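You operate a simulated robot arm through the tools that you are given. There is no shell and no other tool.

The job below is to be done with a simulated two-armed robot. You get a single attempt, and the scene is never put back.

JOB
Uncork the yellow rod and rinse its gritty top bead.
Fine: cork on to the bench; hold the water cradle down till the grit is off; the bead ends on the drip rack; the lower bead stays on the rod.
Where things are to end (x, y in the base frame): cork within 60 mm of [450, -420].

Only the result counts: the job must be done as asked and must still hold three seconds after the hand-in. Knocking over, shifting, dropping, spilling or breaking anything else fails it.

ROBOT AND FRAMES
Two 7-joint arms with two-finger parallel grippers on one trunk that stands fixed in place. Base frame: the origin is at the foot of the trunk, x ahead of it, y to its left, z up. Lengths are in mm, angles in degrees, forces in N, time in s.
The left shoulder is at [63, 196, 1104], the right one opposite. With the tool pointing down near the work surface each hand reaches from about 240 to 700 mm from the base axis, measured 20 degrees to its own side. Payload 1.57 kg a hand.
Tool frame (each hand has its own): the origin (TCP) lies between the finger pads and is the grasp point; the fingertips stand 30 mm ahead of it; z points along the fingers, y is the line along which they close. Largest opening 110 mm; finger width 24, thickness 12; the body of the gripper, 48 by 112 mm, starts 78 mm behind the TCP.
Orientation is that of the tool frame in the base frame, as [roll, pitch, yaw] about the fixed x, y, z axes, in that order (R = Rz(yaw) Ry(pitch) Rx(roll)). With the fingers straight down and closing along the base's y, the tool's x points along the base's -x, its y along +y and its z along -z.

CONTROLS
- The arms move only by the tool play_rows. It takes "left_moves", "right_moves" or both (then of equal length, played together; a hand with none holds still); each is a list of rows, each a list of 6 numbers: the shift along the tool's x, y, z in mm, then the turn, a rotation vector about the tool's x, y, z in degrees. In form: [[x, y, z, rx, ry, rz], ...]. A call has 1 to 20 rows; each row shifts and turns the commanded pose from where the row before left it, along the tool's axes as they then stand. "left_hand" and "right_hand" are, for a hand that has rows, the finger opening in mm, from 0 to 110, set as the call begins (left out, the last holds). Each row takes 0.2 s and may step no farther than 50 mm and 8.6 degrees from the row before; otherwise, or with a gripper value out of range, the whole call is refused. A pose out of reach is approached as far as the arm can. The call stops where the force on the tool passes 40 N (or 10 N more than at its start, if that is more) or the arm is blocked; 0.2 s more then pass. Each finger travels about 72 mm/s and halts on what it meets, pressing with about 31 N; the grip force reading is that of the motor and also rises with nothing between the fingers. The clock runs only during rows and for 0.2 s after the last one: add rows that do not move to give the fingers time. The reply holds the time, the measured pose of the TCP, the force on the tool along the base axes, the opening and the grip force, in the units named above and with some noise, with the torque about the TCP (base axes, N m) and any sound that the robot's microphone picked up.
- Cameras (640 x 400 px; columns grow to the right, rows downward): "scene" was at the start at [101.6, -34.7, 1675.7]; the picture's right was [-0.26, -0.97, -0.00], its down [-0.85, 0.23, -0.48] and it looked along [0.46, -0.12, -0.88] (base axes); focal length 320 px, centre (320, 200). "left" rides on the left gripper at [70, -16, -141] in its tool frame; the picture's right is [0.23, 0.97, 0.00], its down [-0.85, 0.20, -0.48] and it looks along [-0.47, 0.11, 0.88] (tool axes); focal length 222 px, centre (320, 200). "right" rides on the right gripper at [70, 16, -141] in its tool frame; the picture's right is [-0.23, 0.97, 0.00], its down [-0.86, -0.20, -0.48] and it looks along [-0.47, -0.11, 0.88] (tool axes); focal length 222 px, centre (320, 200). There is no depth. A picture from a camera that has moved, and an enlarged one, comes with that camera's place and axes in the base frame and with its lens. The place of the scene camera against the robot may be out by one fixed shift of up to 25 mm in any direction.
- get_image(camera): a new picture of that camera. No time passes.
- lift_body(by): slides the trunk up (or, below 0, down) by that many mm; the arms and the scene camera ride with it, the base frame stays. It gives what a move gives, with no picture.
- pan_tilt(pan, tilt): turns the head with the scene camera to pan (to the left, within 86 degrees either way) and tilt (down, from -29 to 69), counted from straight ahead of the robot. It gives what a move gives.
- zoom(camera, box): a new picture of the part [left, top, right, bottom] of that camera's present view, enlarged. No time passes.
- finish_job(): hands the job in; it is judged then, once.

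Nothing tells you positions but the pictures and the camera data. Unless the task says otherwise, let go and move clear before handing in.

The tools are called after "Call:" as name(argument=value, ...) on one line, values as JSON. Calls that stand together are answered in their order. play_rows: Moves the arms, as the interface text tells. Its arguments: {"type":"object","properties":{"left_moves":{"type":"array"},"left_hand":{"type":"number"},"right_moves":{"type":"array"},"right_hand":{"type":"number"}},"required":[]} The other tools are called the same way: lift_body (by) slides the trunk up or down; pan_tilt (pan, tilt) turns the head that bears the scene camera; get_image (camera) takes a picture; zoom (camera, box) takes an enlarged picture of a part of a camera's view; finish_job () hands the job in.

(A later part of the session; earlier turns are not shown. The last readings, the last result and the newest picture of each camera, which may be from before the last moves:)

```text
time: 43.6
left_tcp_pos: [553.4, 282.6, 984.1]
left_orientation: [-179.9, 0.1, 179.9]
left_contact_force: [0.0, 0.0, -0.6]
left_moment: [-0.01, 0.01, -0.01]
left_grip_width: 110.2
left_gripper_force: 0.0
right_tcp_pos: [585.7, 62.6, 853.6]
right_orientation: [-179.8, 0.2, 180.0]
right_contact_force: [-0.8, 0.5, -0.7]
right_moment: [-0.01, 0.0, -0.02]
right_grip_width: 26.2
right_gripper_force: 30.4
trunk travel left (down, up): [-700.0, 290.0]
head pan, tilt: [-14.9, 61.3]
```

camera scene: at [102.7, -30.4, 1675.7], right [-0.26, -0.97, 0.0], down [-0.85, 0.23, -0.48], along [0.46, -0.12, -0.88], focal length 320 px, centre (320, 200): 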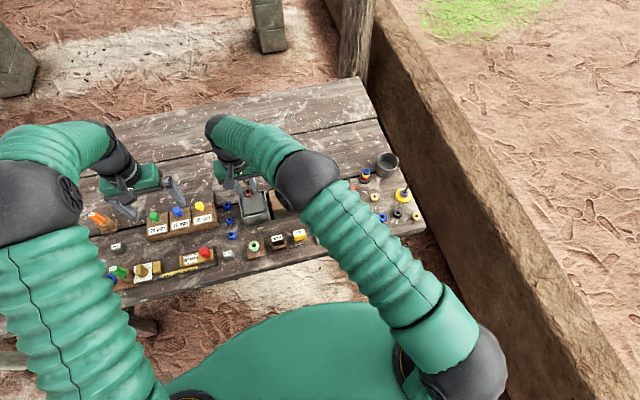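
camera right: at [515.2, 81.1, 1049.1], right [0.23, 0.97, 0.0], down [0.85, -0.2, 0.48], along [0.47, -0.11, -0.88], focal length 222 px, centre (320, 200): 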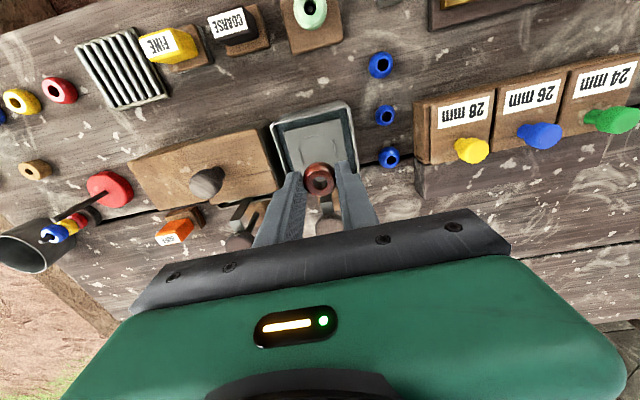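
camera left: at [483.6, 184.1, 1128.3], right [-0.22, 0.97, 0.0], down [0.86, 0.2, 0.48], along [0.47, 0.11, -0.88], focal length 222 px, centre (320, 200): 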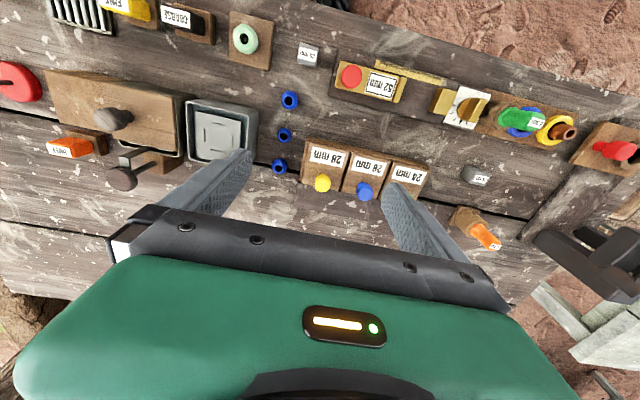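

Call:
play_rows(right_moves=[[1, 0, 1, 0, 0, 0], [0, 0, 1, 0, 0, 0]])

Call:
play_rows(right_moves=[[0, 0, 1, 0, 0, 0], [0, 0, 0.5, 0, 0, 0]])

Call:
play_rows(right_moves=[[0, 0, 0.8, 0, 0, 0], [0, 0, 0, 0, 0, 0]])

Call:
zoom(camera="right", box=[240, 100, 400, 220])

```text
time: 44.2
left_tcp_pos: [554.4, 282.7, 982.4]
left_orientation: [-179.9, -0.1, 180.0]
left_contact_force: [-0.9, -0.3, -0.3]
left_moment: [-0.01, -0.02, 0.04]
left_grip_width: 109.9
left_gripper_force: 0.0
right_tcp_pos: [585.7, 61.1, 852.2]
right_orientation: [-179.8, 0.2, -180.0]
right_contact_force: [0.1, -0.3, -0.4]
right_moment: [-0.02, 0.02, -0.03]
right_grip_width: 26.3
right_gripper_force: 31.2
trunk travel left (down, up): [-700.0, 290.0]
head pan, tilt: [-14.9, 61.3]
```

```text
time: 44.8
left_tcp_pos: [554.7, 283.1, 983.5]
left_orientation: [-179.9, 0.0, 179.9]
left_contact_force: [-0.3, 0.2, -0.6]
left_moment: [0.0, -0.01, 0.02]
left_grip_width: 110.2
left_gripper_force: 0.0
right_tcp_pos: [585.5, 61.7, 850.8]
right_orientation: [-179.8, 0.2, -180.0]
right_contact_force: [-1.0, 0.3, 1.4]
right_moment: [0.02, 0.01, 0.01]
right_grip_width: 26.1
right_gripper_force: 31.2
trunk travel left (down, up): [-700.0, 290.0]
head pan, tilt: [-14.9, 61.3]
```

```text
time: 45.4
left_tcp_pos: [553.2, 281.9, 984.3]
left_orientation: [-179.9, 0.1, 179.8]
left_contact_force: [0.3, -0.3, 0.1]
left_moment: [-0.01, 0.02, 0.0]
left_grip_width: 110.2
left_gripper_force: 0.0
right_tcp_pos: [585.1, 60.6, 849.0]
right_orientation: [-179.8, 0.2, 179.9]
right_contact_force: [-0.3, -0.7, 1.1]
right_moment: [-0.02, 0.05, 0.02]
right_grip_width: 26.3
right_gripper_force: 30.8
trunk travel left (down, up): [-700.0, 290.0]
head pan, tilt: [-14.9, 61.3]
```

```text
3.33 times, centred on (320, 160) of right
camera zoom: at [513.4, 77.7, 990.5], right [0.23, 0.97, 0.0], down [0.85, -0.2, 0.48], along [0.47, -0.11, -0.88], focal length 740 px, centre (320, 333)
```

zoom: 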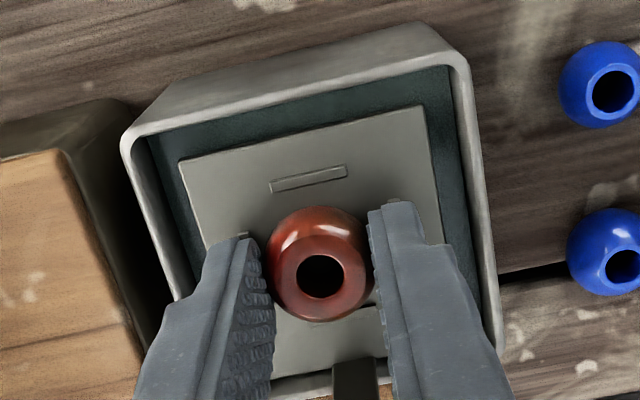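

Call:
play_rows(right_moves=[[0, 0, 1, 0, 0, 0], [0, 0, 0, 0, 0, 0]])

Call:
zoom(camera="scene", box=[220, 160, 290, 230])

```text
time: 46.0
left_tcp_pos: [553.8, 282.8, 983.4]
left_orientation: [-179.9, 0.0, 179.9]
left_contact_force: [0.3, -0.6, 0.8]
left_moment: [-0.02, -0.01, -0.01]
left_grip_width: 109.9
left_gripper_force: 0.1
right_tcp_pos: [586.1, 61.2, 848.1]
right_orientation: [-179.7, 0.2, 180.0]
right_contact_force: [0.0, -0.9, 2.1]
right_moment: [-0.05, 0.01, 0.02]
right_grip_width: 26.0
right_gripper_force: 31.1
trunk travel left (down, up): [-700.0, 290.0]
head pan, tilt: [-14.9, 61.3]
```

```text
5.71 times, centred on (255, 195) of scene
camera zoom: at [102.4, -30.6, 1675.7], right [-0.26, -0.97, 0.0], down [-0.85, 0.23, -0.48], along [0.46, -0.12, -0.88], focal length 1826 px, centre (691, 229)
```

zoom: 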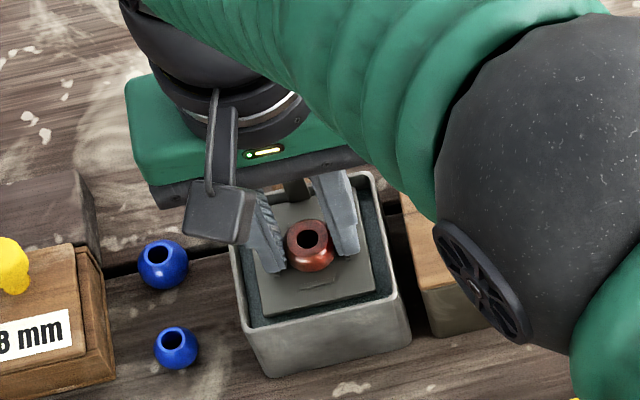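

The bead rests on the springy cradle. Easing up 1.5 mm and opening a little to release.

Call:
play_rows(right_hand=38, right_moves=[[0, 0, -1.5, 0, 0, 0], [0, 0, 0, 0, 0, 0], [0, 0, 0, 0, 0, 0]])

Call:
zoom(camera="right", box=[240, 100, 400, 220])

```text
time: 46.8
left_tcp_pos: [554.6, 282.6, 982.5]
left_orientation: [-180.0, 0.0, 179.9]
left_contact_force: [-0.1, -0.7, -0.5]
left_moment: [0.02, 0.0, 0.0]
left_grip_width: 110.0
left_gripper_force: 0.1
right_tcp_pos: [585.6, 62.1, 850.4]
right_orientation: [-179.7, 0.2, 180.0]
right_contact_force: [0.4, -0.3, 0.7]
right_moment: [0.0, 0.0, 0.02]
right_grip_width: 38.1
right_gripper_force: 0.0
trunk travel left (down, up): [-700.0, 290.0]
head pan, tilt: [-14.9, 61.3]
```

```text
3.33 times, centred on (320, 160) of right
camera zoom: at [513.8, 77.9, 991.5], right [0.23, 0.97, 0.0], down [0.85, -0.2, 0.48], along [0.47, -0.11, -0.88], focal length 740 px, centre (320, 333)
```

zoom: 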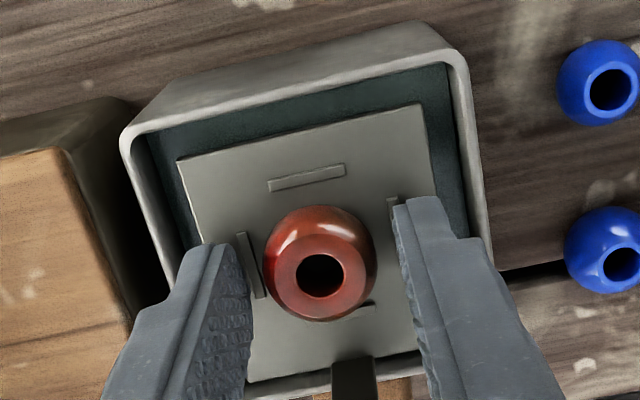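

The bead is seated between the ridges. Raising the right hand straight up and moving it aside.

Call:
play_rows(right_moves=[[0, 0, -5, 0, 0, 0], [0, 0, -10, 0, 0, 0], [0, 0, -20, 0, 0, 0], [0, 0, -40, 0, 0, 0], [0, 0, -40, 0, 0, 0], [0, 0, 0, 0, 0, 0]])

Call:
zoom(camera="right", box=[240, 80, 400, 200])

Call:
play_rows(right_moves=[[10, -45, 0, 0, 0, 0], [10, -45, 0, 0, 0, 0], [10, -45, 0, 0, 0, 0], [10, -45, 0, 0, 0, 0], [10, -45, 0, 0, 0, 0], [0, -30, 0, 0, 0, 0], [0, 0, 0, 0, 0, 0]])

Call:
zoom(camera="scene", box=[220, 150, 320, 230])

```text
time: 48.2
left_tcp_pos: [554.7, 282.9, 981.9]
left_orientation: [-179.9, -0.1, 179.9]
left_contact_force: [0.1, -0.6, -0.8]
left_moment: [-0.01, -0.02, -0.01]
left_grip_width: 110.0
left_gripper_force: 0.0
right_tcp_pos: [587.7, 62.3, 964.3]
right_orientation: [-179.9, 0.3, -180.0]
right_contact_force: [0.1, 0.1, -0.2]
right_moment: [-0.01, 0.02, 0.02]
right_grip_width: 38.2
right_gripper_force: 0.1
trunk travel left (down, up): [-700.0, 290.0]
head pan, tilt: [-14.9, 61.3]
```

```text
3.33 times, centred on (320, 140) of right
camera zoom: at [516.2, 78.0, 1105.9], right [0.23, 0.97, 0.0], down [0.85, -0.2, 0.48], along [0.47, -0.11, -0.88], focal length 740 px, centre (320, 400)
```

zoom: 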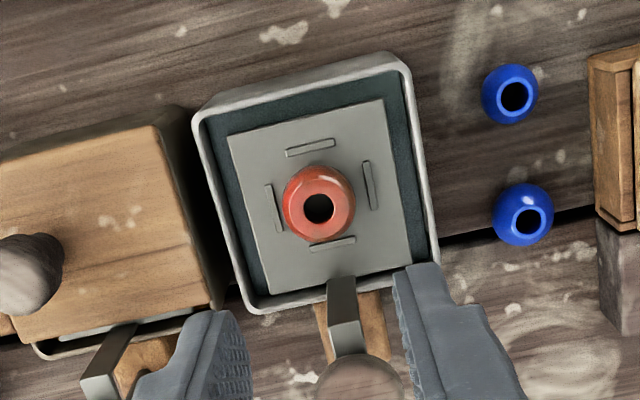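

```text
time: 49.8
left_tcp_pos: [554.8, 281.0, 983.7]
left_orientation: [-180.0, 0.0, 179.9]
left_contact_force: [-0.1, 0.0, 0.3]
left_moment: [-0.01, 0.0, -0.01]
left_grip_width: 110.1
left_gripper_force: 0.2
right_tcp_pos: [536.2, -196.8, 964.2]
right_orientation: [-179.9, 0.2, -179.9]
right_contact_force: [0.4, 0.3, 0.3]
right_moment: [0.0, -0.01, -0.02]
right_grip_width: 38.2
right_gripper_force: 0.2
trunk travel left (down, up): [-700.0, 290.0]
head pan, tilt: [-14.9, 61.3]
```

```text
5.00 times, centred on (270, 190) of scene
camera zoom: at [102.5, -32.0, 1675.7], right [-0.26, -0.97, 0.0], down [-0.85, 0.23, -0.48], along [0.46, -0.12, -0.88], focal length 1598 px, centre (570, 250)
```

zoom: 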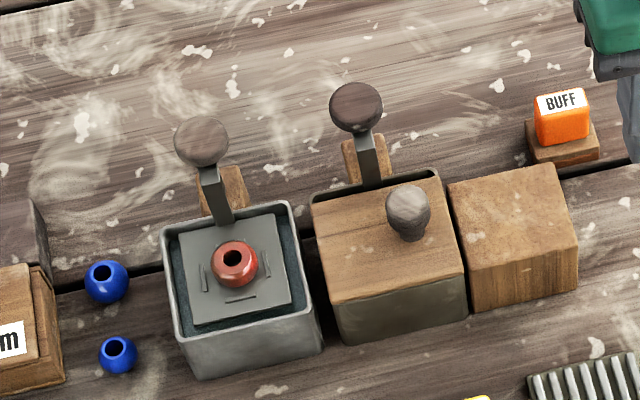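

The bead is seated well. Now the left hand closes its fingers and goes above the cradle's knob at about (643, 63, 871).

Call:
play_rows(left_hand=0, left_moves=[[-18, -44, 0, 0, 0, 0], [-18, -44, 0, 0, 0, 0], [-18, -44, 0, 0, 0, 0], [-18, -44, 0, 0, 0, 0], [-17, -43, 0, 0, 0, 0], [0, 0, 25, 0, 0, 0], [0, 0, 20, 0, 0, 0], [0, 0, 0, 0, 0, 0], [0, 0, 0, 0, 0, 0]])

Call:
get_image(camera="left")

Call:
zoom(camera="left", box=[250, 100, 390, 220])

Call:
get_image(camera="scene")

```text
time: 51.8
left_tcp_pos: [643.4, 60.6, 943.7]
left_orientation: [179.9, 0.0, 179.9]
left_contact_force: [0.6, 1.0, 0.9]
left_moment: [-0.01, 0.01, -0.01]
left_grip_width: 0.2
left_gripper_force: 21.1
right_tcp_pos: [535.4, -197.3, 964.4]
right_orientation: [-179.9, 0.2, -180.0]
right_contact_force: [0.4, -0.8, -0.1]
right_moment: [0.01, -0.01, 0.01]
right_grip_width: 37.6
right_gripper_force: 0.0
trunk travel left (down, up): [-700.0, 290.0]
head pan, tilt: [-14.9, 61.3]
```

```text
taken
camera left: at [573.9, 44.7, 1084.0], right [-0.23, 0.97, 0.0], down [0.86, 0.2, 0.48], along [0.47, 0.11, -0.88], focal length 222 px, centre (320, 200)
```

left: 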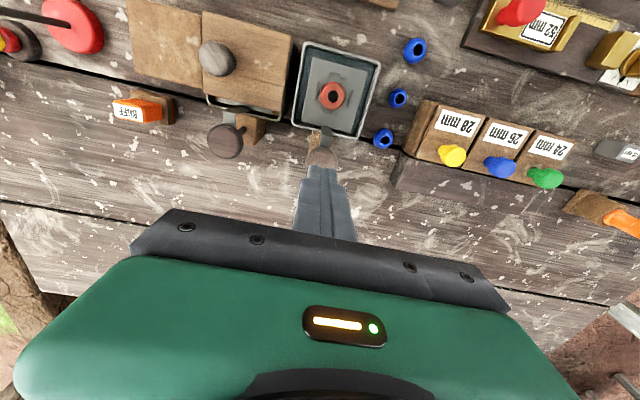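

```text
3.33 times, centred on (320, 160) of left
camera zoom: at [573.9, 44.7, 1084.0], right [-0.23, 0.97, 0.0], down [0.86, 0.2, 0.48], along [0.47, 0.11, -0.88], focal length 740 px, centre (320, 333)
```

zoom: 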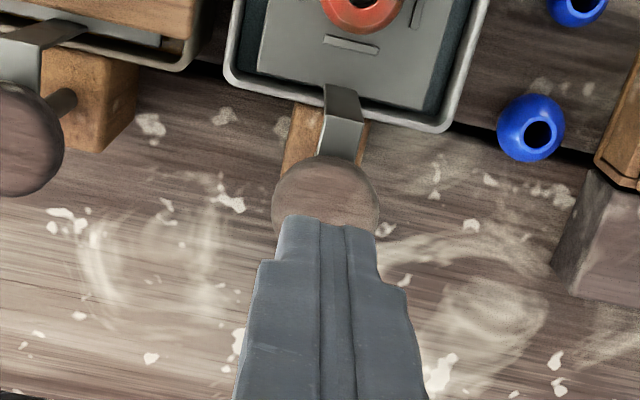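

```text
taken
camera scene: at [102.7, -33.5, 1675.6], right [-0.26, -0.97, 0.0], down [-0.85, 0.23, -0.48], along [0.46, -0.12, -0.88], focal length 320 px, centre (320, 200)
```

scene: 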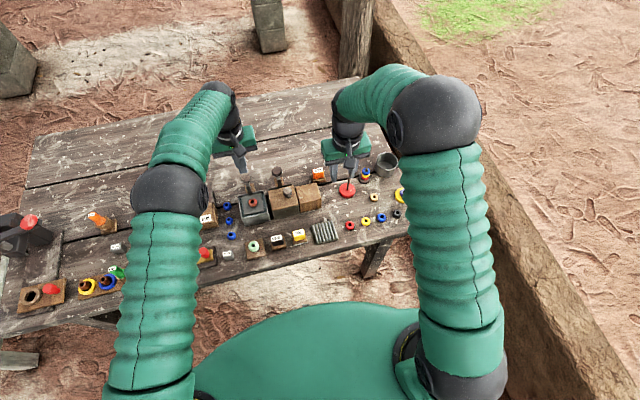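

The knob centre is at (645.5, 63.4). I'm centring on it and lowering to contact.

Call:
play_rows(left_moves=[[-2.5, 2.8, 0, 0, 0, 0], [0, 0, 20, 0, 0, 0], [0, 0, 14, 0, 0, 0], [0, 0, 0, 0, 0, 0], [0, 0, 0, 0, 0, 0]])

Call:
zoom(camera="left", box=[250, 60, 390, 220])

Call:
zoom(camera="scene", box=[210, 120, 310, 230])

```text
time: 53.0
left_tcp_pos: [644.3, 63.0, 907.5]
left_orientation: [-180.0, 0.0, 179.9]
left_contact_force: [0.1, 0.6, 2.7]
left_moment: [0.03, -0.04, 0.0]
left_grip_width: 0.0
left_gripper_force: 20.3
right_tcp_pos: [536.4, -196.8, 965.3]
right_orientation: [-179.9, 0.2, -179.9]
right_contact_force: [-0.4, -1.0, 0.5]
right_moment: [-0.01, 0.02, 0.01]
right_grip_width: 38.3
right_gripper_force: 0.1
trunk travel left (down, up): [-700.0, 290.0]
head pan, tilt: [-14.9, 61.3]
```

```text
2.50 times, centred on (320, 140) of left
camera zoom: at [575.3, 47.3, 1049.3], right [-0.23, 0.97, 0.0], down [0.86, 0.2, 0.48], along [0.47, 0.11, -0.88], focal length 555 px, centre (320, 350)
```

zoom: 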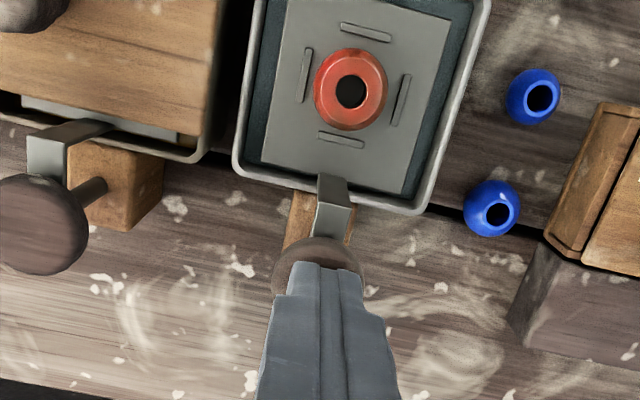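

```text
3.64 times, centred on (260, 175) of scene
camera zoom: at [102.8, -33.2, 1675.6], right [-0.26, -0.97, 0.0], down [-0.85, 0.23, -0.48], along [0.46, -0.12, -0.88], focal length 1162 px, centre (538, 291)
```

zoom: 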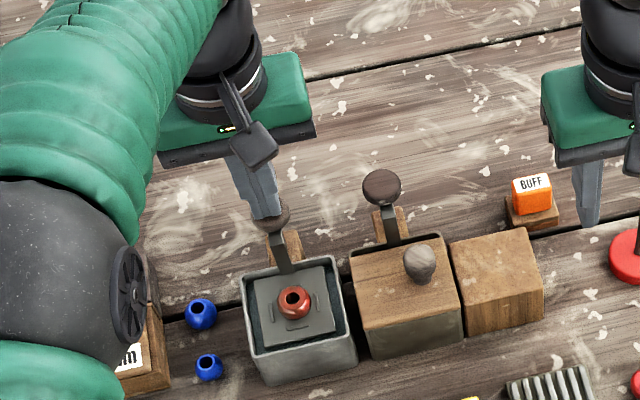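

Contact with the knob (2.7 N). Pressing down in small steps.

Call:
play_rows(left_moves=[[0, 0, 3, 0, 0, 0], [0, 0, 3, 0, 0, 0], [0, 0, 3, 0, 0, 0], [0, 0, 0, 0, 0, 0]])

Call:
zoom(camera="left", box=[250, 60, 390, 220])

```text
time: 54.0
left_tcp_pos: [644.6, 63.6, 899.1]
left_orientation: [180.0, 0.0, 179.9]
left_contact_force: [0.1, -0.8, 0.8]
left_moment: [-0.04, 0.03, 0.01]
left_grip_width: 0.2
left_gripper_force: 20.9
right_tcp_pos: [534.9, -196.1, 964.7]
right_orientation: [-179.9, 0.2, -180.0]
right_contact_force: [0.1, -0.3, 0.1]
right_moment: [-0.01, -0.03, 0.0]
right_grip_width: 38.2
right_gripper_force: 0.0
trunk travel left (down, up): [-700.0, 290.0]
head pan, tilt: [-14.9, 61.3]
```

```text
2.50 times, centred on (320, 140) of left
camera zoom: at [575.8, 47.4, 1040.5], right [-0.23, 0.97, 0.0], down [0.85, 0.2, 0.48], along [0.47, 0.11, -0.88], focal length 555 px, centre (320, 350)
```

zoom: 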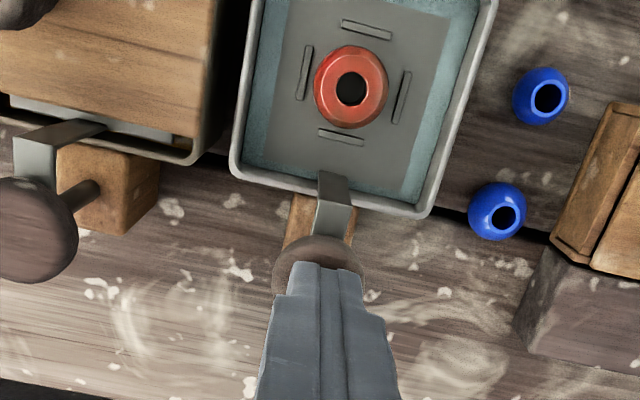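

The cradle is moving down smoothly and the water shows around the plate. Pressing further.

Call:
play_rows(left_moves=[[0, 0, 3, 0, 0, 0], [0, 0, 3, 0, 0, 0], [0, 0, 3, 0, 0, 0], [0, 0, 3, 0, 0, 0], [0, 0, 0, 0, 0, 0]])

Call:
zoom(camera="left", box=[250, 60, 390, 220])

```text
time: 55.2
left_tcp_pos: [644.9, 64.5, 887.4]
left_orientation: [-179.9, 0.0, 179.8]
left_contact_force: [-2.3, 1.3, 1.9]
left_moment: [-0.01, 0.06, -0.01]
left_grip_width: 0.0
left_gripper_force: 21.6
right_tcp_pos: [535.0, -195.8, 966.1]
right_orientation: [-179.9, 0.1, -180.0]
right_contact_force: [-0.3, -0.3, 0.7]
right_moment: [0.01, -0.02, -0.03]
right_grip_width: 38.0
right_gripper_force: 0.0
trunk travel left (down, up): [-700.0, 290.0]
head pan, tilt: [-14.9, 61.3]
```

```text
2.50 times, centred on (320, 140) of left
camera zoom: at [575.7, 47.9, 1028.8], right [-0.23, 0.97, 0.0], down [0.86, 0.2, 0.48], along [0.47, 0.11, -0.88], focal length 555 px, centre (320, 350)
```

zoom: 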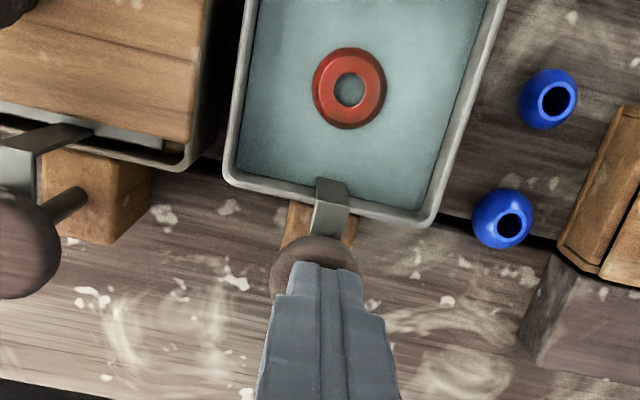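

The bead is half under water. Continuing until it is submerged or the knob stops.

Call:
play_rows(left_moves=[[0, 0, 3, 0, 0, 0], [0, 0, 3, 0, 0, 0], [0, 0, 3, 0, 0, 0], [0, 0, 0, 0, 0, 0]])

Call:
zoom(camera="left", box=[250, 60, 390, 220])

```text
time: 56.2
left_tcp_pos: [644.3, 63.8, 877.2]
left_orientation: [-180.0, 0.0, 179.8]
left_contact_force: [3.3, 0.5, 2.4]
left_moment: [-0.01, -0.1, -0.02]
left_grip_width: 0.0
left_gripper_force: 20.7
right_tcp_pos: [534.8, -197.3, 964.9]
right_orientation: [-179.9, 0.2, -180.0]
right_contact_force: [-0.3, -1.0, 0.3]
right_moment: [0.01, -0.03, -0.01]
right_grip_width: 37.9
right_gripper_force: 0.1
trunk travel left (down, up): [-700.0, 290.0]
head pan, tilt: [-14.9, 61.3]
```

```text
2.50 times, centred on (320, 140) of left
camera zoom: at [574.9, 47.9, 1018.9], right [-0.23, 0.97, 0.0], down [0.86, 0.2, 0.48], along [0.47, 0.11, -0.88], focal length 555 px, centre (320, 350)
```

zoom: 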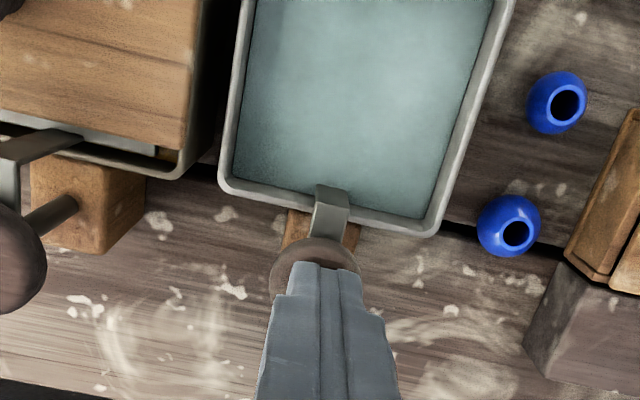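

Fully submerged. I'll press a bit further toward the stop, then hold.

Call:
play_rows(left_moves=[[0, 0, 2, 0, 0, 0], [0, 0, 2, 0, 0, 0], [0, 0, 2, 0, 0, 0], [0, 0, 0, 0, 0, 0]])

```text
time: 57.2
left_tcp_pos: [644.3, 63.2, 872.1]
left_orientation: [-180.0, 0.1, 179.8]
left_contact_force: [-1.1, 0.6, 3.6]
left_moment: [0.0, 0.04, -0.01]
left_grip_width: 0.0
left_gripper_force: 21.3
right_tcp_pos: [535.5, -195.6, 966.1]
right_orientation: [-179.9, 0.2, 179.9]
right_contact_force: [0.3, 0.0, 0.3]
right_moment: [0.0, 0.0, 0.0]
right_grip_width: 38.0
right_gripper_force: 0.1
trunk travel left (down, up): [-700.0, 290.0]
head pan, tilt: [-14.9, 61.3]
```

Holding the cradle down.

Call:
play_rows(left_moves=[[0, 0, 2, 0, 0, 0], [0, 0, 0, 0, 0, 0], [0, 0, 0, 0, 0, 0], [0, 0, 0, 0, 0, 0], [0, 0, 0, 0, 0, 0], [0, 0, 0, 0, 0, 0], [0, 0, 0, 0, 0, 0], [0, 0, 0, 0, 0, 0], [0, 0, 0, 0, 0, 0], [0, 0, 0, 0, 0, 0], [0, 0, 0, 0, 0, 0], [0, 0, 0, 0, 0, 0], [0, 0, 0, 0, 0, 0], [0, 0, 0, 0, 0, 0], [0, 0, 0, 0, 0, 0], [0, 0, 0, 0, 0, 0], [0, 0, 0, 0, 0, 0], [0, 0, 0, 0, 0, 0], [0, 0, 0, 0, 0, 0], [0, 0, 0, 0, 0, 0]])

Call:
play_rows(left_moves=[[0, 0, 0, 0, 0, 0], [0, 0, 0, 0, 0, 0], [0, 0, 0, 0, 0, 0], [0, 0, 0, 0, 0, 0], [0, 0, 0, 0, 0, 0], [0, 0, 0, 0, 0, 0], [0, 0, 0, 0, 0, 0], [0, 0, 0, 0, 0, 0], [0, 0, 0, 0, 0, 0], [0, 0, 0, 0, 0, 0], [0, 0, 0, 0, 0, 0], [0, 0, 0, 0, 0, 0], [0, 0, 0, 0, 0, 0], [0, 0, 0, 0, 0, 0], [0, 0, 0, 0, 0, 0], [0, 0, 0, 0, 0, 0], [0, 0, 0, 0, 0, 0], [0, 0, 0, 0, 0, 0], [0, 0, 0, 0, 0, 0], [0, 0, 0, 0, 0, 0]])

Call:
zoom(camera="left", box=[250, 60, 390, 220])

```text
time: 61.4
left_tcp_pos: [644.2, 64.6, 870.1]
left_orientation: [-180.0, 0.0, 179.9]
left_contact_force: [-0.1, 0.9, 3.2]
left_moment: [0.06, 0.07, -0.02]
left_grip_width: 0.1
left_gripper_force: 21.3
right_tcp_pos: [534.4, -196.0, 964.9]
right_orientation: [-179.9, 0.2, 180.0]
right_contact_force: [0.6, -0.3, 0.0]
right_moment: [-0.03, -0.02, 0.01]
right_grip_width: 37.8
right_gripper_force: 0.0
trunk travel left (down, up): [-700.0, 290.0]
head pan, tilt: [-14.9, 61.3]
```

```text
time: 65.6
left_tcp_pos: [644.3, 63.6, 871.5]
left_orientation: [-179.9, -0.1, 180.0]
left_contact_force: [-1.4, 0.9, 3.5]
left_moment: [0.04, 0.06, -0.01]
left_grip_width: 0.0
left_gripper_force: 20.9
right_tcp_pos: [534.3, -196.7, 966.5]
right_orientation: [-179.9, 0.1, 179.9]
right_contact_force: [0.1, 0.0, -0.1]
right_moment: [-0.01, 0.03, 0.0]
right_grip_width: 37.9
right_gripper_force: 0.1
trunk travel left (down, up): [-700.0, 290.0]
head pan, tilt: [-14.9, 61.3]
```

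```text
2.50 times, centred on (320, 140) of left
camera zoom: at [575.4, 47.3, 1011.8], right [-0.23, 0.97, 0.0], down [0.86, 0.2, 0.48], along [0.47, 0.11, -0.88], focal length 555 px, centre (320, 350)
```

zoom: 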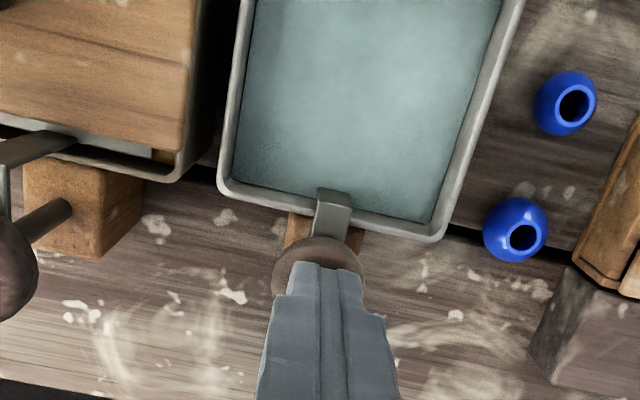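

Held about 9 s. I'll raise the cradle slowly and inspect the bead.

Call:
play_rows(left_moves=[[0, 0, 0, 0, 0, 0], [0, 0, 0, 0, 0, 0], [0, 0, 0, 0, 0, 0], [0, 0, 0, 0, 0, 0], [0, 0, 0, 0, 0, 0], [0, 0, 0, 0, 0, 0], [0, 0, -3, 0, 0, 0], [0, 0, -3, 0, 0, 0], [0, 0, -3, 0, 0, 0], [0, 0, -3, 0, 0, 0], [0, 0, -3, 0, 0, 0], [0, 0, -3, 0, 0, 0], [0, 0, -3, 0, 0, 0], [0, 0, -3, 0, 0, 0], [0, 0, -3, 0, 0, 0], [0, 0, -3, 0, 0, 0], [0, 0, 0, 0, 0, 0]])

Call:
zoom(camera="left", box=[250, 60, 390, 220])

Call:
zoom(camera="scene", box=[230, 170, 280, 230])

```text
time: 69.2
left_tcp_pos: [644.7, 62.6, 900.9]
left_orientation: [180.0, 0.0, 179.9]
left_contact_force: [-0.7, 0.6, 1.1]
left_moment: [-0.04, 0.01, -0.01]
left_grip_width: 0.0
left_gripper_force: 21.3
right_tcp_pos: [534.7, -197.7, 964.8]
right_orientation: [-179.9, 0.3, 180.0]
right_contact_force: [-0.7, 0.1, -0.4]
right_moment: [0.0, -0.01, 0.01]
right_grip_width: 38.1
right_gripper_force: 0.0
trunk travel left (down, up): [-700.0, 290.0]
head pan, tilt: [-14.9, 61.3]
```

```text
2.50 times, centred on (320, 140) of left
camera zoom: at [576.0, 47.6, 1041.5], right [-0.23, 0.97, 0.0], down [0.86, 0.2, 0.48], along [0.47, 0.11, -0.88], focal length 555 px, centre (320, 350)
```

zoom: 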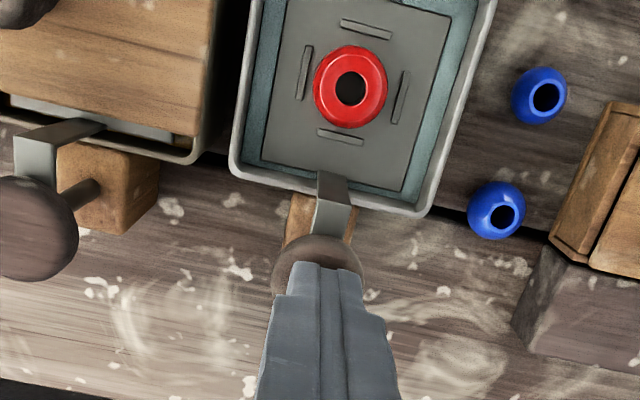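

```text
6.67 times, centred on (255, 200) of scene
camera zoom: at [102.4, -33.3, 1675.7], right [-0.26, -0.97, 0.0], down [-0.85, 0.23, -0.48], along [0.46, -0.12, -0.88], focal length 2130 px, centre (753, 200)
```

zoom: 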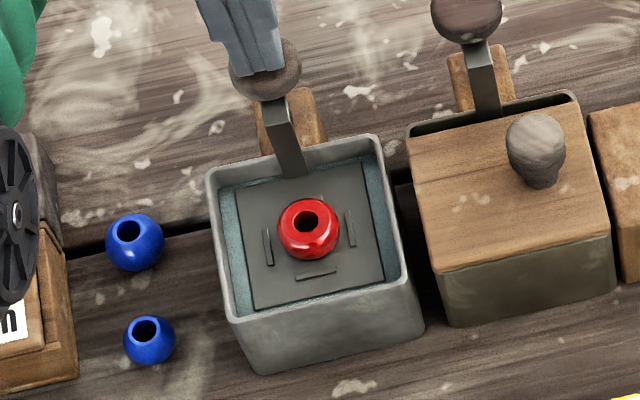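

The bead is now bright, clean red. Raising the left hand off the knob and parking it to the left.

Call:
play_rows(left_moves=[[0, 0, -4, 0, 0, 0], [0, 0, -4, 0, 0, 0], [0, 0, -10, 0, 0, 0], [0, 0, -30, 0, 0, 0], [0, 0, -35, 0, 0, 0], [18, 44, 0, 0, 0, 0], [18, 44, 0, 0, 0, 0], [18, 44, 0, 0, 0, 0], [18, 44, 0, 0, 0, 0], [17, 43, 0, 0, 0, 0], [0, 0, 0, 0, 0, 0]])

Call:
zoom(camera="scene", box=[230, 170, 280, 230])

Call:
get_image(camera="right")

Call:
zoom(camera="right", box=[290, 0, 420, 110])

```text
time: 71.6
left_tcp_pos: [554.3, 287.8, 985.6]
left_orientation: [-179.8, 0.0, 180.0]
left_contact_force: [-0.1, 0.2, -0.4]
left_moment: [0.02, 0.01, -0.02]
left_grip_width: 0.0
left_gripper_force: 21.2
right_tcp_pos: [534.5, -195.7, 964.8]
right_orientation: [-179.8, 0.2, 179.9]
right_contact_force: [-0.6, 0.1, 0.2]
right_moment: [0.01, 0.02, 0.0]
right_grip_width: 38.3
right_gripper_force: 0.0
trunk travel left (down, up): [-700.0, 290.0]
head pan, tilt: [-14.9, 61.3]
```

```text
6.67 times, centred on (255, 200) of scene
camera zoom: at [102.8, -31.0, 1675.6], right [-0.26, -0.97, 0.0], down [-0.85, 0.23, -0.48], along [0.46, -0.12, -0.88], focal length 2130 px, centre (753, 200)
```

zoom: 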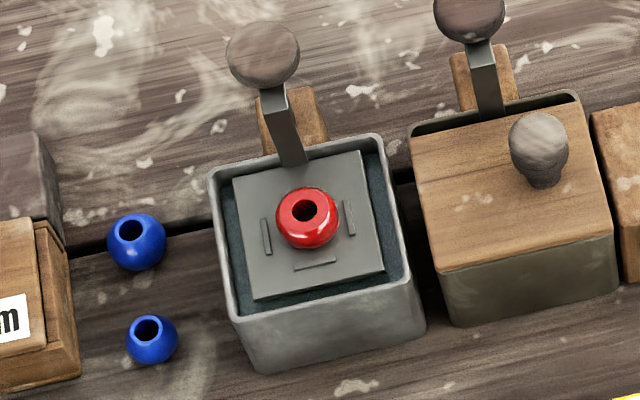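

```text
taken
camera right: at [463.8, -179.4, 1106.5], right [0.23, 0.97, 0.0], down [0.85, -0.2, 0.48], along [0.47, -0.11, -0.88], focal length 222 px, centre (320, 200)
```

right: 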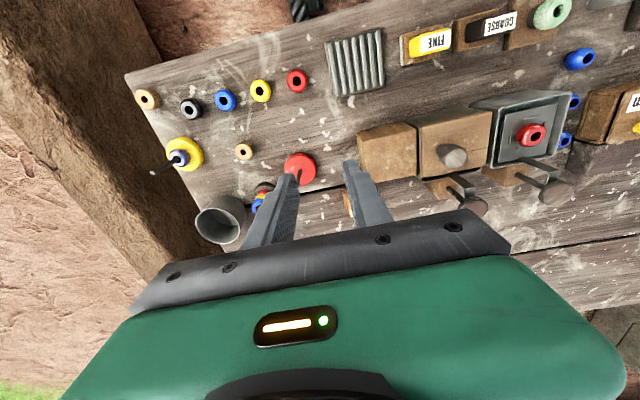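

```text
3.64 times, centred on (355, 55) of right
camera zoom: at [463.8, -179.4, 1106.5], right [0.23, 0.97, 0.0], down [0.85, -0.2, 0.48], along [0.47, -0.11, -0.88], focal length 808 px, centre (193, 727)
```

zoom: 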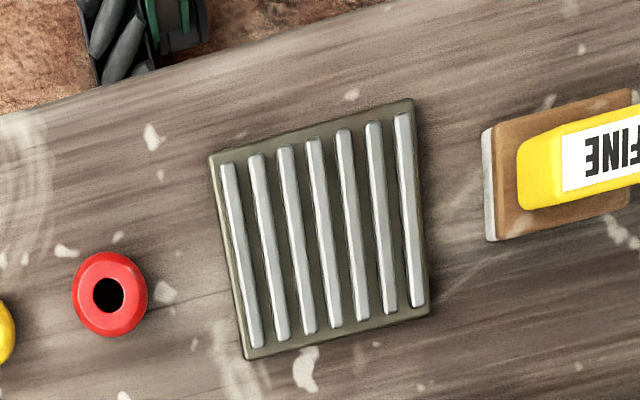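

The bead sits clean on the raised cradle; the drip rack centre is at about (458, -130), slat tops ≈766. Bringing the right hand back over the bead.

Call:
play_rows(right_moves=[[-10, 45, 0, 0, 0, 0], [-10, 45, 0, 0, 0, 0], [-10, 45, 0, 0, 0, 0], [-10, 45, 0, 0, 0, 0], [-10, 45, 0, 0, 0, 0], [0, 32, 0, 0, 0, 0], [0, 0, 30, 0, 0, 0], [0, 0, 28, 0, 0, 0], [0, 0, 0, 0, 0, 0], [0, 0, 0, 0, 0, 0]])

Call:
zoom(camera="right", box=[240, 100, 400, 220])

```text
time: 73.8
left_tcp_pos: [553.4, 288.9, 985.4]
left_orientation: [-179.9, -0.1, 180.0]
left_contact_force: [-0.2, -0.4, 0.2]
left_moment: [0.01, -0.03, 0.01]
left_grip_width: 0.1
left_gripper_force: 21.4
right_tcp_pos: [581.8, 63.1, 907.8]
right_orientation: [-179.8, 0.3, -179.9]
right_contact_force: [-0.1, -0.1, 0.1]
right_moment: [0.0, 0.01, 0.0]
right_grip_width: 38.0
right_gripper_force: 0.0
trunk travel left (down, up): [-700.0, 290.0]
head pan, tilt: [-14.9, 61.3]
```

```text
3.33 times, centred on (320, 160) of right
camera zoom: at [509.0, 79.8, 1048.2], right [0.23, 0.97, 0.0], down [0.85, -0.2, 0.48], along [0.47, -0.11, -0.88], focal length 740 px, centre (320, 333)
```

zoom: 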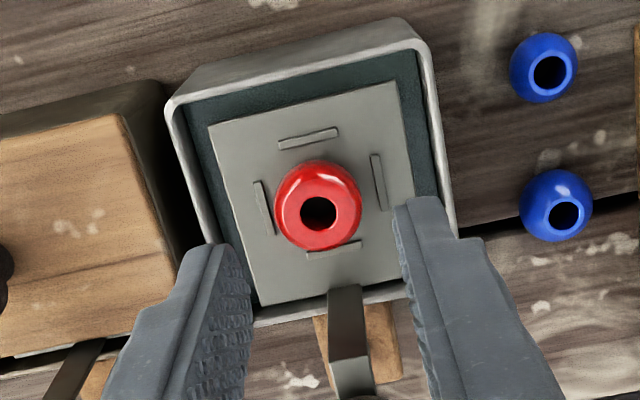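

The bead lies 4 mm ahead and 2 mm right of the TCP. Correcting and descending partway to re-check.

Call:
play_rows(right_moves=[[-4, -2.2, 0, 0, 0, 0], [0, 0, 15, 0, 0, 0], [0, 0, 15, 0, 0, 0], [0, 0, 8, 0, 0, 0], [0, 0, 0, 0, 0, 0], [0, 0, 0, 0, 0, 0]])

Call:
zoom(camera="right", box=[240, 100, 400, 220])

```text
time: 75.2
left_tcp_pos: [555.1, 286.0, 986.5]
left_orientation: [-179.9, 0.0, 180.0]
left_contact_force: [0.7, 0.4, -0.1]
left_moment: [0.03, 0.02, 0.04]
left_grip_width: 0.0
left_gripper_force: 21.4
right_tcp_pos: [588.8, 60.5, 866.5]
right_orientation: [-179.9, 0.2, -180.0]
right_contact_force: [-0.5, 0.7, 0.0]
right_moment: [0.03, -0.02, 0.0]
right_grip_width: 37.9
right_gripper_force: 0.0
trunk travel left (down, up): [-700.0, 290.0]
head pan, tilt: [-14.9, 61.3]
```

```text
3.33 times, centred on (320, 160) of right
camera zoom: at [517.0, 76.9, 1008.8], right [0.23, 0.97, 0.0], down [0.85, -0.2, 0.48], along [0.47, -0.11, -0.88], focal length 740 px, centre (320, 333)
```

zoom: 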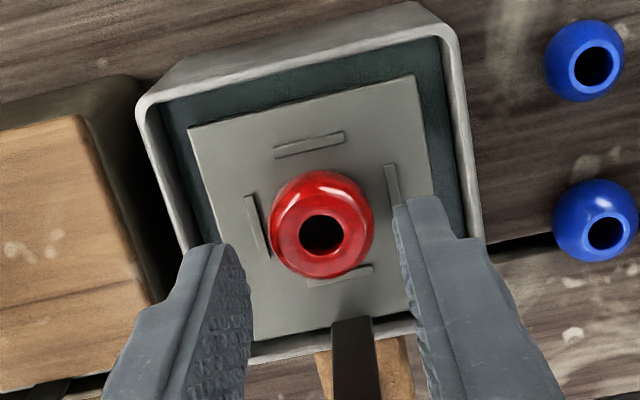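

Call:
play_rows(right_moves=[[3.5, 0.6, 4, 0, 0, 0], [0, 0, 6, 0, 0, 0], [0, 0, 5, 0, 0, 0], [0, 0, 0, 0, 0, 0], [0, 0, 0, 0, 0, 0]])

Call:
zoom(camera="right", box=[240, 100, 400, 220])

```text
time: 76.4
left_tcp_pos: [554.1, 287.7, 986.6]
left_orientation: [-179.9, -0.1, 179.9]
left_contact_force: [0.0, -0.6, -0.1]
left_moment: [0.0, -0.01, 0.01]
left_grip_width: 0.0
left_gripper_force: 21.5
right_tcp_pos: [586.2, 62.0, 853.2]
right_orientation: [-179.9, 0.1, -179.9]
right_contact_force: [-0.1, 0.6, -0.2]
right_moment: [0.03, 0.0, -0.01]
right_grip_width: 38.2
right_gripper_force: 0.2
trunk travel left (down, up): [-700.0, 290.0]
head pan, tilt: [-14.9, 61.3]
```

```text
3.33 times, centred on (320, 160) of right
camera zoom: at [515.1, 77.9, 994.2], right [0.23, 0.97, 0.0], down [0.85, -0.2, 0.48], along [0.47, -0.11, -0.88], focal length 740 px, centre (320, 333)
```

zoom: 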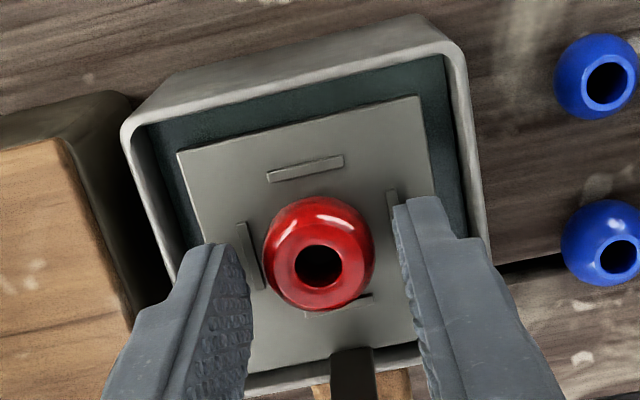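

Call:
play_rows(right_moves=[[1.5, -0.4, 1.5, 0, 0, 0], [0, 0, 1.5, 0, 0, 0], [0, 0, 0, 0, 0, 0]])

Call:
play_rows(right_hand=10, right_moves=[[0, 0, 0, 0, 0, 0], [0, 0, 0, 0, 0, 0], [0, 0, 0, 0, 0, 0], [0, 0, 0, 0, 0, 0]])

Call:
zoom(camera="right", box=[240, 100, 400, 220])

```text
time: 77.2
left_tcp_pos: [555.4, 286.9, 986.6]
left_orientation: [-180.0, 0.0, 179.9]
left_contact_force: [-0.3, -0.6, 1.0]
left_moment: [0.01, -0.03, 0.01]
left_grip_width: 0.1
left_gripper_force: 22.1
right_tcp_pos: [585.3, 62.2, 849.9]
right_orientation: [-179.8, 0.2, 180.0]
right_contact_force: [0.7, -0.1, 0.5]
right_moment: [0.03, 0.01, 0.0]
right_grip_width: 37.9
right_gripper_force: 0.1
trunk travel left (down, up): [-700.0, 290.0]
head pan, tilt: [-14.9, 61.3]
```

```text
time: 78.2
left_tcp_pos: [555.4, 287.5, 985.0]
left_orientation: [-179.8, 0.0, 179.9]
left_contact_force: [-0.4, -0.7, -0.6]
left_moment: [0.02, 0.03, -0.02]
left_grip_width: 0.0
left_gripper_force: 21.5
right_tcp_pos: [585.3, 61.0, 850.8]
right_orientation: [-179.8, 0.2, 180.0]
right_contact_force: [0.5, 0.4, -0.5]
right_moment: [0.02, -0.01, -0.02]
right_grip_width: 26.1
right_gripper_force: 31.0
trunk travel left (down, up): [-700.0, 290.0]
head pan, tilt: [-14.9, 61.3]
```

```text
3.33 times, centred on (320, 160) of right
camera zoom: at [513.2, 77.4, 991.9], right [0.23, 0.97, 0.0], down [0.85, -0.2, 0.48], along [0.47, -0.11, -0.88], focal length 740 px, centre (320, 333)
```

zoom: 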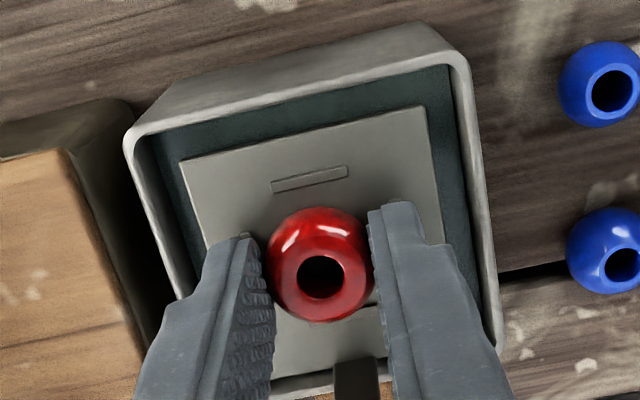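

Gripped again at 26 mm. Lifting and carrying it to above the drip rack.

Call:
play_rows(right_moves=[[0, 0, -4, 0, 0, 0], [0, 0, -10, 0, 0, 0], [0, 0, -25, 0, 0, 0], [0, 0, -40, 0, 0, 0], [0, 0, -36, 0, 0, 0], [25, -38, 0, 0, 0, 0], [25, -38, 0, 0, 0, 0], [25, -38, 0, 0, 0, 0], [25, -38, 0, 0, 0, 0], [26, -38.5, 0, 0, 0, 0], [0, 0, 0, 0, 0, 0], [0, 0, 0, 0, 0, 0]])

Call:
get_image(camera="right")

Call:
zoom(camera="right", box=[240, 60, 400, 220])

Call:
get_image(camera="scene")

```text
time: 80.8
left_tcp_pos: [554.9, 286.8, 986.2]
left_orientation: [-179.9, 0.0, 179.9]
left_contact_force: [-0.1, -0.7, -0.6]
left_moment: [-0.01, 0.03, 0.03]
left_grip_width: 0.0
left_gripper_force: 21.2
right_tcp_pos: [456.7, -129.9, 965.7]
right_orientation: [-179.7, 0.2, -180.0]
right_contact_force: [-0.2, 0.2, -0.7]
right_moment: [0.01, -0.01, 0.0]
right_grip_width: 26.4
right_gripper_force: 31.0
trunk travel left (down, up): [-700.0, 290.0]
head pan, tilt: [-14.9, 61.3]
```

```text
taken
camera right: at [384.5, -114.2, 1107.0], right [0.23, 0.97, 0.0], down [0.85, -0.2, 0.48], along [0.47, -0.11, -0.88], focal length 222 px, centre (320, 200)
```

right: 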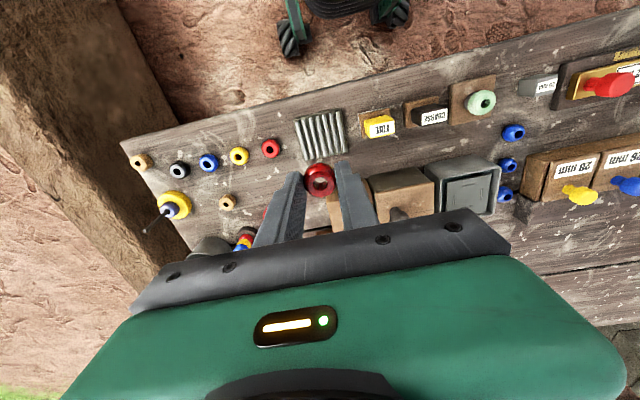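

```text
2.50 times, centred on (320, 140) of right
camera zoom: at [384.5, -114.2, 1107.0], right [0.23, 0.97, 0.0], down [0.85, -0.2, 0.48], along [0.47, -0.11, -0.88], focal length 555 px, centre (320, 350)
```

zoom: 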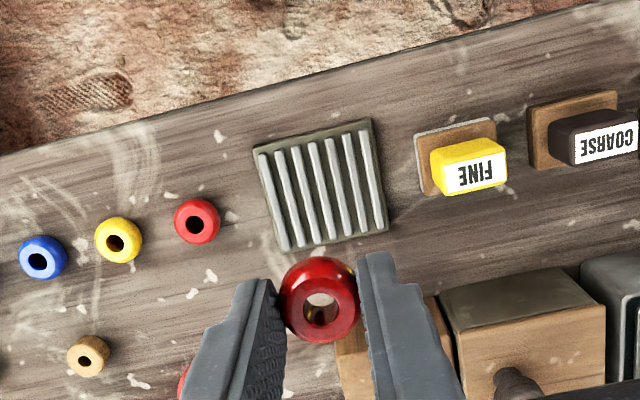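

```text
taken
camera scene: at [102.5, -30.5, 1675.7], right [-0.26, -0.97, 0.0], down [-0.85, 0.23, -0.48], along [0.46, -0.12, -0.88], focal length 320 px, centre (320, 200)
```

scene: 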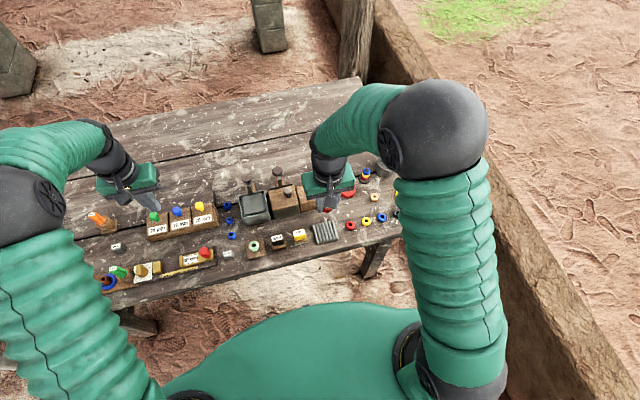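

Aligned over the rack to within 2 mm. Lowering.

Call:
play_rows(right_moves=[[-1.5, -0.5, 30, 0, 0, 0], [0, 0, 40, 0, 0, 0], [0, 0, 40, 0, 0, 0], [0, 0, 30, 0, 0, 0], [0, 0, 10, 0, 0, 0], [0, 0, 0, 0, 0, 0], [0, 0, 0, 0, 0, 0]])

Call:
zoom(camera="right", box=[240, 90, 400, 220])

```text
time: 82.4
left_tcp_pos: [556.2, 286.6, 987.0]
left_orientation: [-179.9, -0.1, 179.9]
left_contact_force: [0.1, 0.2, -0.6]
left_moment: [0.0, -0.01, -0.01]
left_grip_width: 0.0
left_gripper_force: 21.5
right_tcp_pos: [458.8, -130.0, 816.2]
right_orientation: [-179.9, 0.3, -180.0]
right_contact_force: [-0.1, -1.1, -0.5]
right_moment: [0.01, 0.04, -0.04]
right_grip_width: 26.0
right_gripper_force: 31.0
trunk travel left (down, up): [-700.0, 290.0]
head pan, tilt: [-14.9, 61.3]
```

```text
3.08 times, centred on (320, 155) of right
camera zoom: at [386.8, -114.2, 956.6], right [0.23, 0.97, 0.0], down [0.85, -0.2, 0.48], along [0.47, -0.11, -0.88], focal length 684 px, centre (320, 338)
```

zoom: 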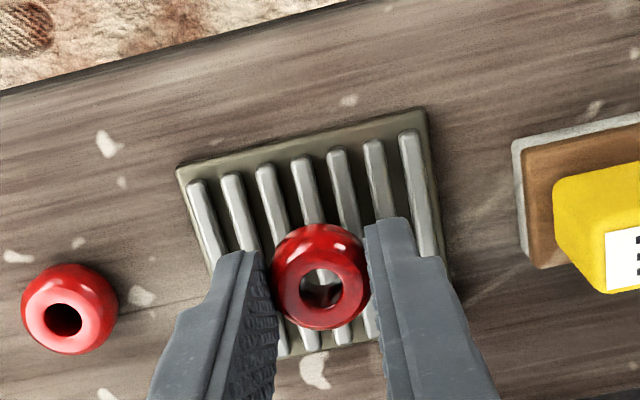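

Call:
play_rows(right_moves=[[0, 0, 4, 0, 0, 0], [0, 0, 4, 0, 0, 0], [0, 0, 2, 0, 0, 0], [0, 0, 0, 0, 0, 0]])

Call:
play_rows(right_moves=[[0, 0, 1, 0, 0, 0], [0, 0, 1, 0, 0, 0]])

Call:
play_rows(right_moves=[[0, 0, 1, 0, 0, 0], [0, 0, 1, 0, 0, 0]])

```text
time: 83.4
left_tcp_pos: [554.2, 286.1, 986.4]
left_orientation: [-179.9, 0.0, 179.8]
left_contact_force: [0.7, -0.3, -0.2]
left_moment: [0.02, -0.03, -0.04]
left_grip_width: 0.0
left_gripper_force: 21.3
right_tcp_pos: [459.5, -130.8, 805.1]
right_orientation: [-179.8, 0.2, -180.0]
right_contact_force: [0.0, 0.0, -0.6]
right_moment: [0.04, -0.01, 0.02]
right_grip_width: 26.2
right_gripper_force: 31.1
trunk travel left (down, up): [-700.0, 290.0]
head pan, tilt: [-14.9, 61.3]
```

```text
time: 84.0
left_tcp_pos: [553.6, 286.8, 987.2]
left_orientation: [-180.0, 0.1, 179.9]
left_contact_force: [1.3, -0.8, -0.8]
left_moment: [0.0, 0.0, 0.01]
left_grip_width: 0.0
left_gripper_force: 21.2
right_tcp_pos: [459.2, -128.7, 805.1]
right_orientation: [-179.8, 0.3, 180.0]
right_contact_force: [-0.9, -3.8, 14.0]
right_moment: [-0.12, 0.02, -0.03]
right_grip_width: 26.3
right_gripper_force: 31.0
trunk travel left (down, up): [-700.0, 290.0]
head pan, tilt: [-14.9, 61.3]
```

```text
time: 84.6
left_tcp_pos: [554.5, 286.8, 986.2]
left_orientation: [-179.9, 0.1, 179.9]
left_contact_force: [-0.9, 0.1, -0.9]
left_moment: [0.01, 0.01, -0.01]
left_grip_width: 0.0
left_gripper_force: 21.6
right_tcp_pos: [458.1, -129.2, 803.1]
right_orientation: [-179.8, 0.2, -179.9]
right_contact_force: [0.6, -2.4, 22.8]
right_moment: [-0.09, 0.0, 0.01]
right_grip_width: 26.2
right_gripper_force: 30.9
trunk travel left (down, up): [-700.0, 290.0]
head pan, tilt: [-14.9, 61.3]
```

Contact was at TCP z≈804.5 and I pressed slightly past it. Easing up before release.

Call:
play_rows(right_moves=[[0, 0, -2.2, 0, 0, 0], [0, 0, 0, 0, 0, 0], [0, 0, 0, 0, 0, 0]])

Call:
zoom(camera="right", box=[240, 90, 400, 220])

Call:
zoom(camera="scene", box=[280, 190, 380, 260])

```text
time: 85.4
left_tcp_pos: [555.4, 285.8, 986.6]
left_orientation: [-179.9, 0.0, 179.9]
left_contact_force: [0.3, -0.2, 0.0]
left_moment: [-0.02, 0.0, 0.0]
left_grip_width: 0.0
left_gripper_force: 21.1
right_tcp_pos: [458.7, -129.4, 802.4]
right_orientation: [-179.9, 0.2, 180.0]
right_contact_force: [0.4, -0.1, 0.7]
right_moment: [0.0, -0.02, 0.0]
right_grip_width: 26.1
right_gripper_force: 30.9
trunk travel left (down, up): [-700.0, 290.0]
head pan, tilt: [-14.9, 61.3]
```

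```text
3.08 times, centred on (320, 155) of right
camera zoom: at [386.5, -113.3, 944.2], right [0.23, 0.97, 0.0], down [0.85, -0.2, 0.48], along [0.47, -0.11, -0.88], focal length 684 px, centre (320, 338)
```

zoom: 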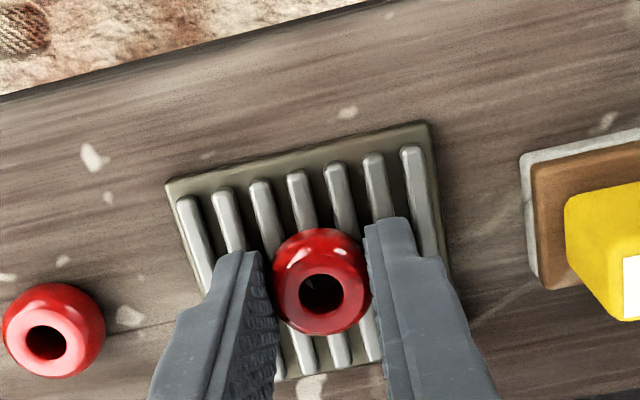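

```text
5.71 times, centred on (330, 225) of scene
camera zoom: at [102.5, -31.4, 1675.5], right [-0.26, -0.97, 0.0], down [-0.85, 0.23, -0.48], along [0.46, -0.12, -0.88], focal length 1826 px, centre (263, 57)
```

zoom: 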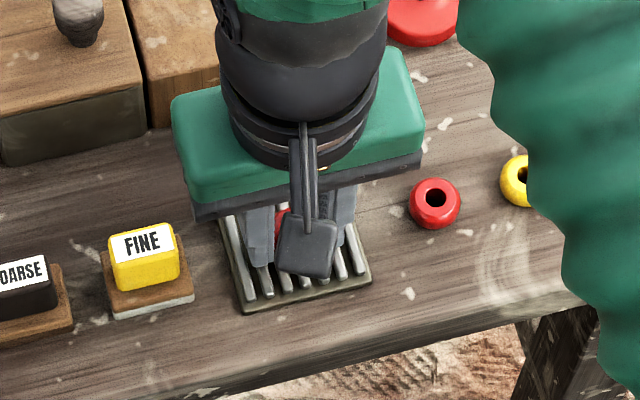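

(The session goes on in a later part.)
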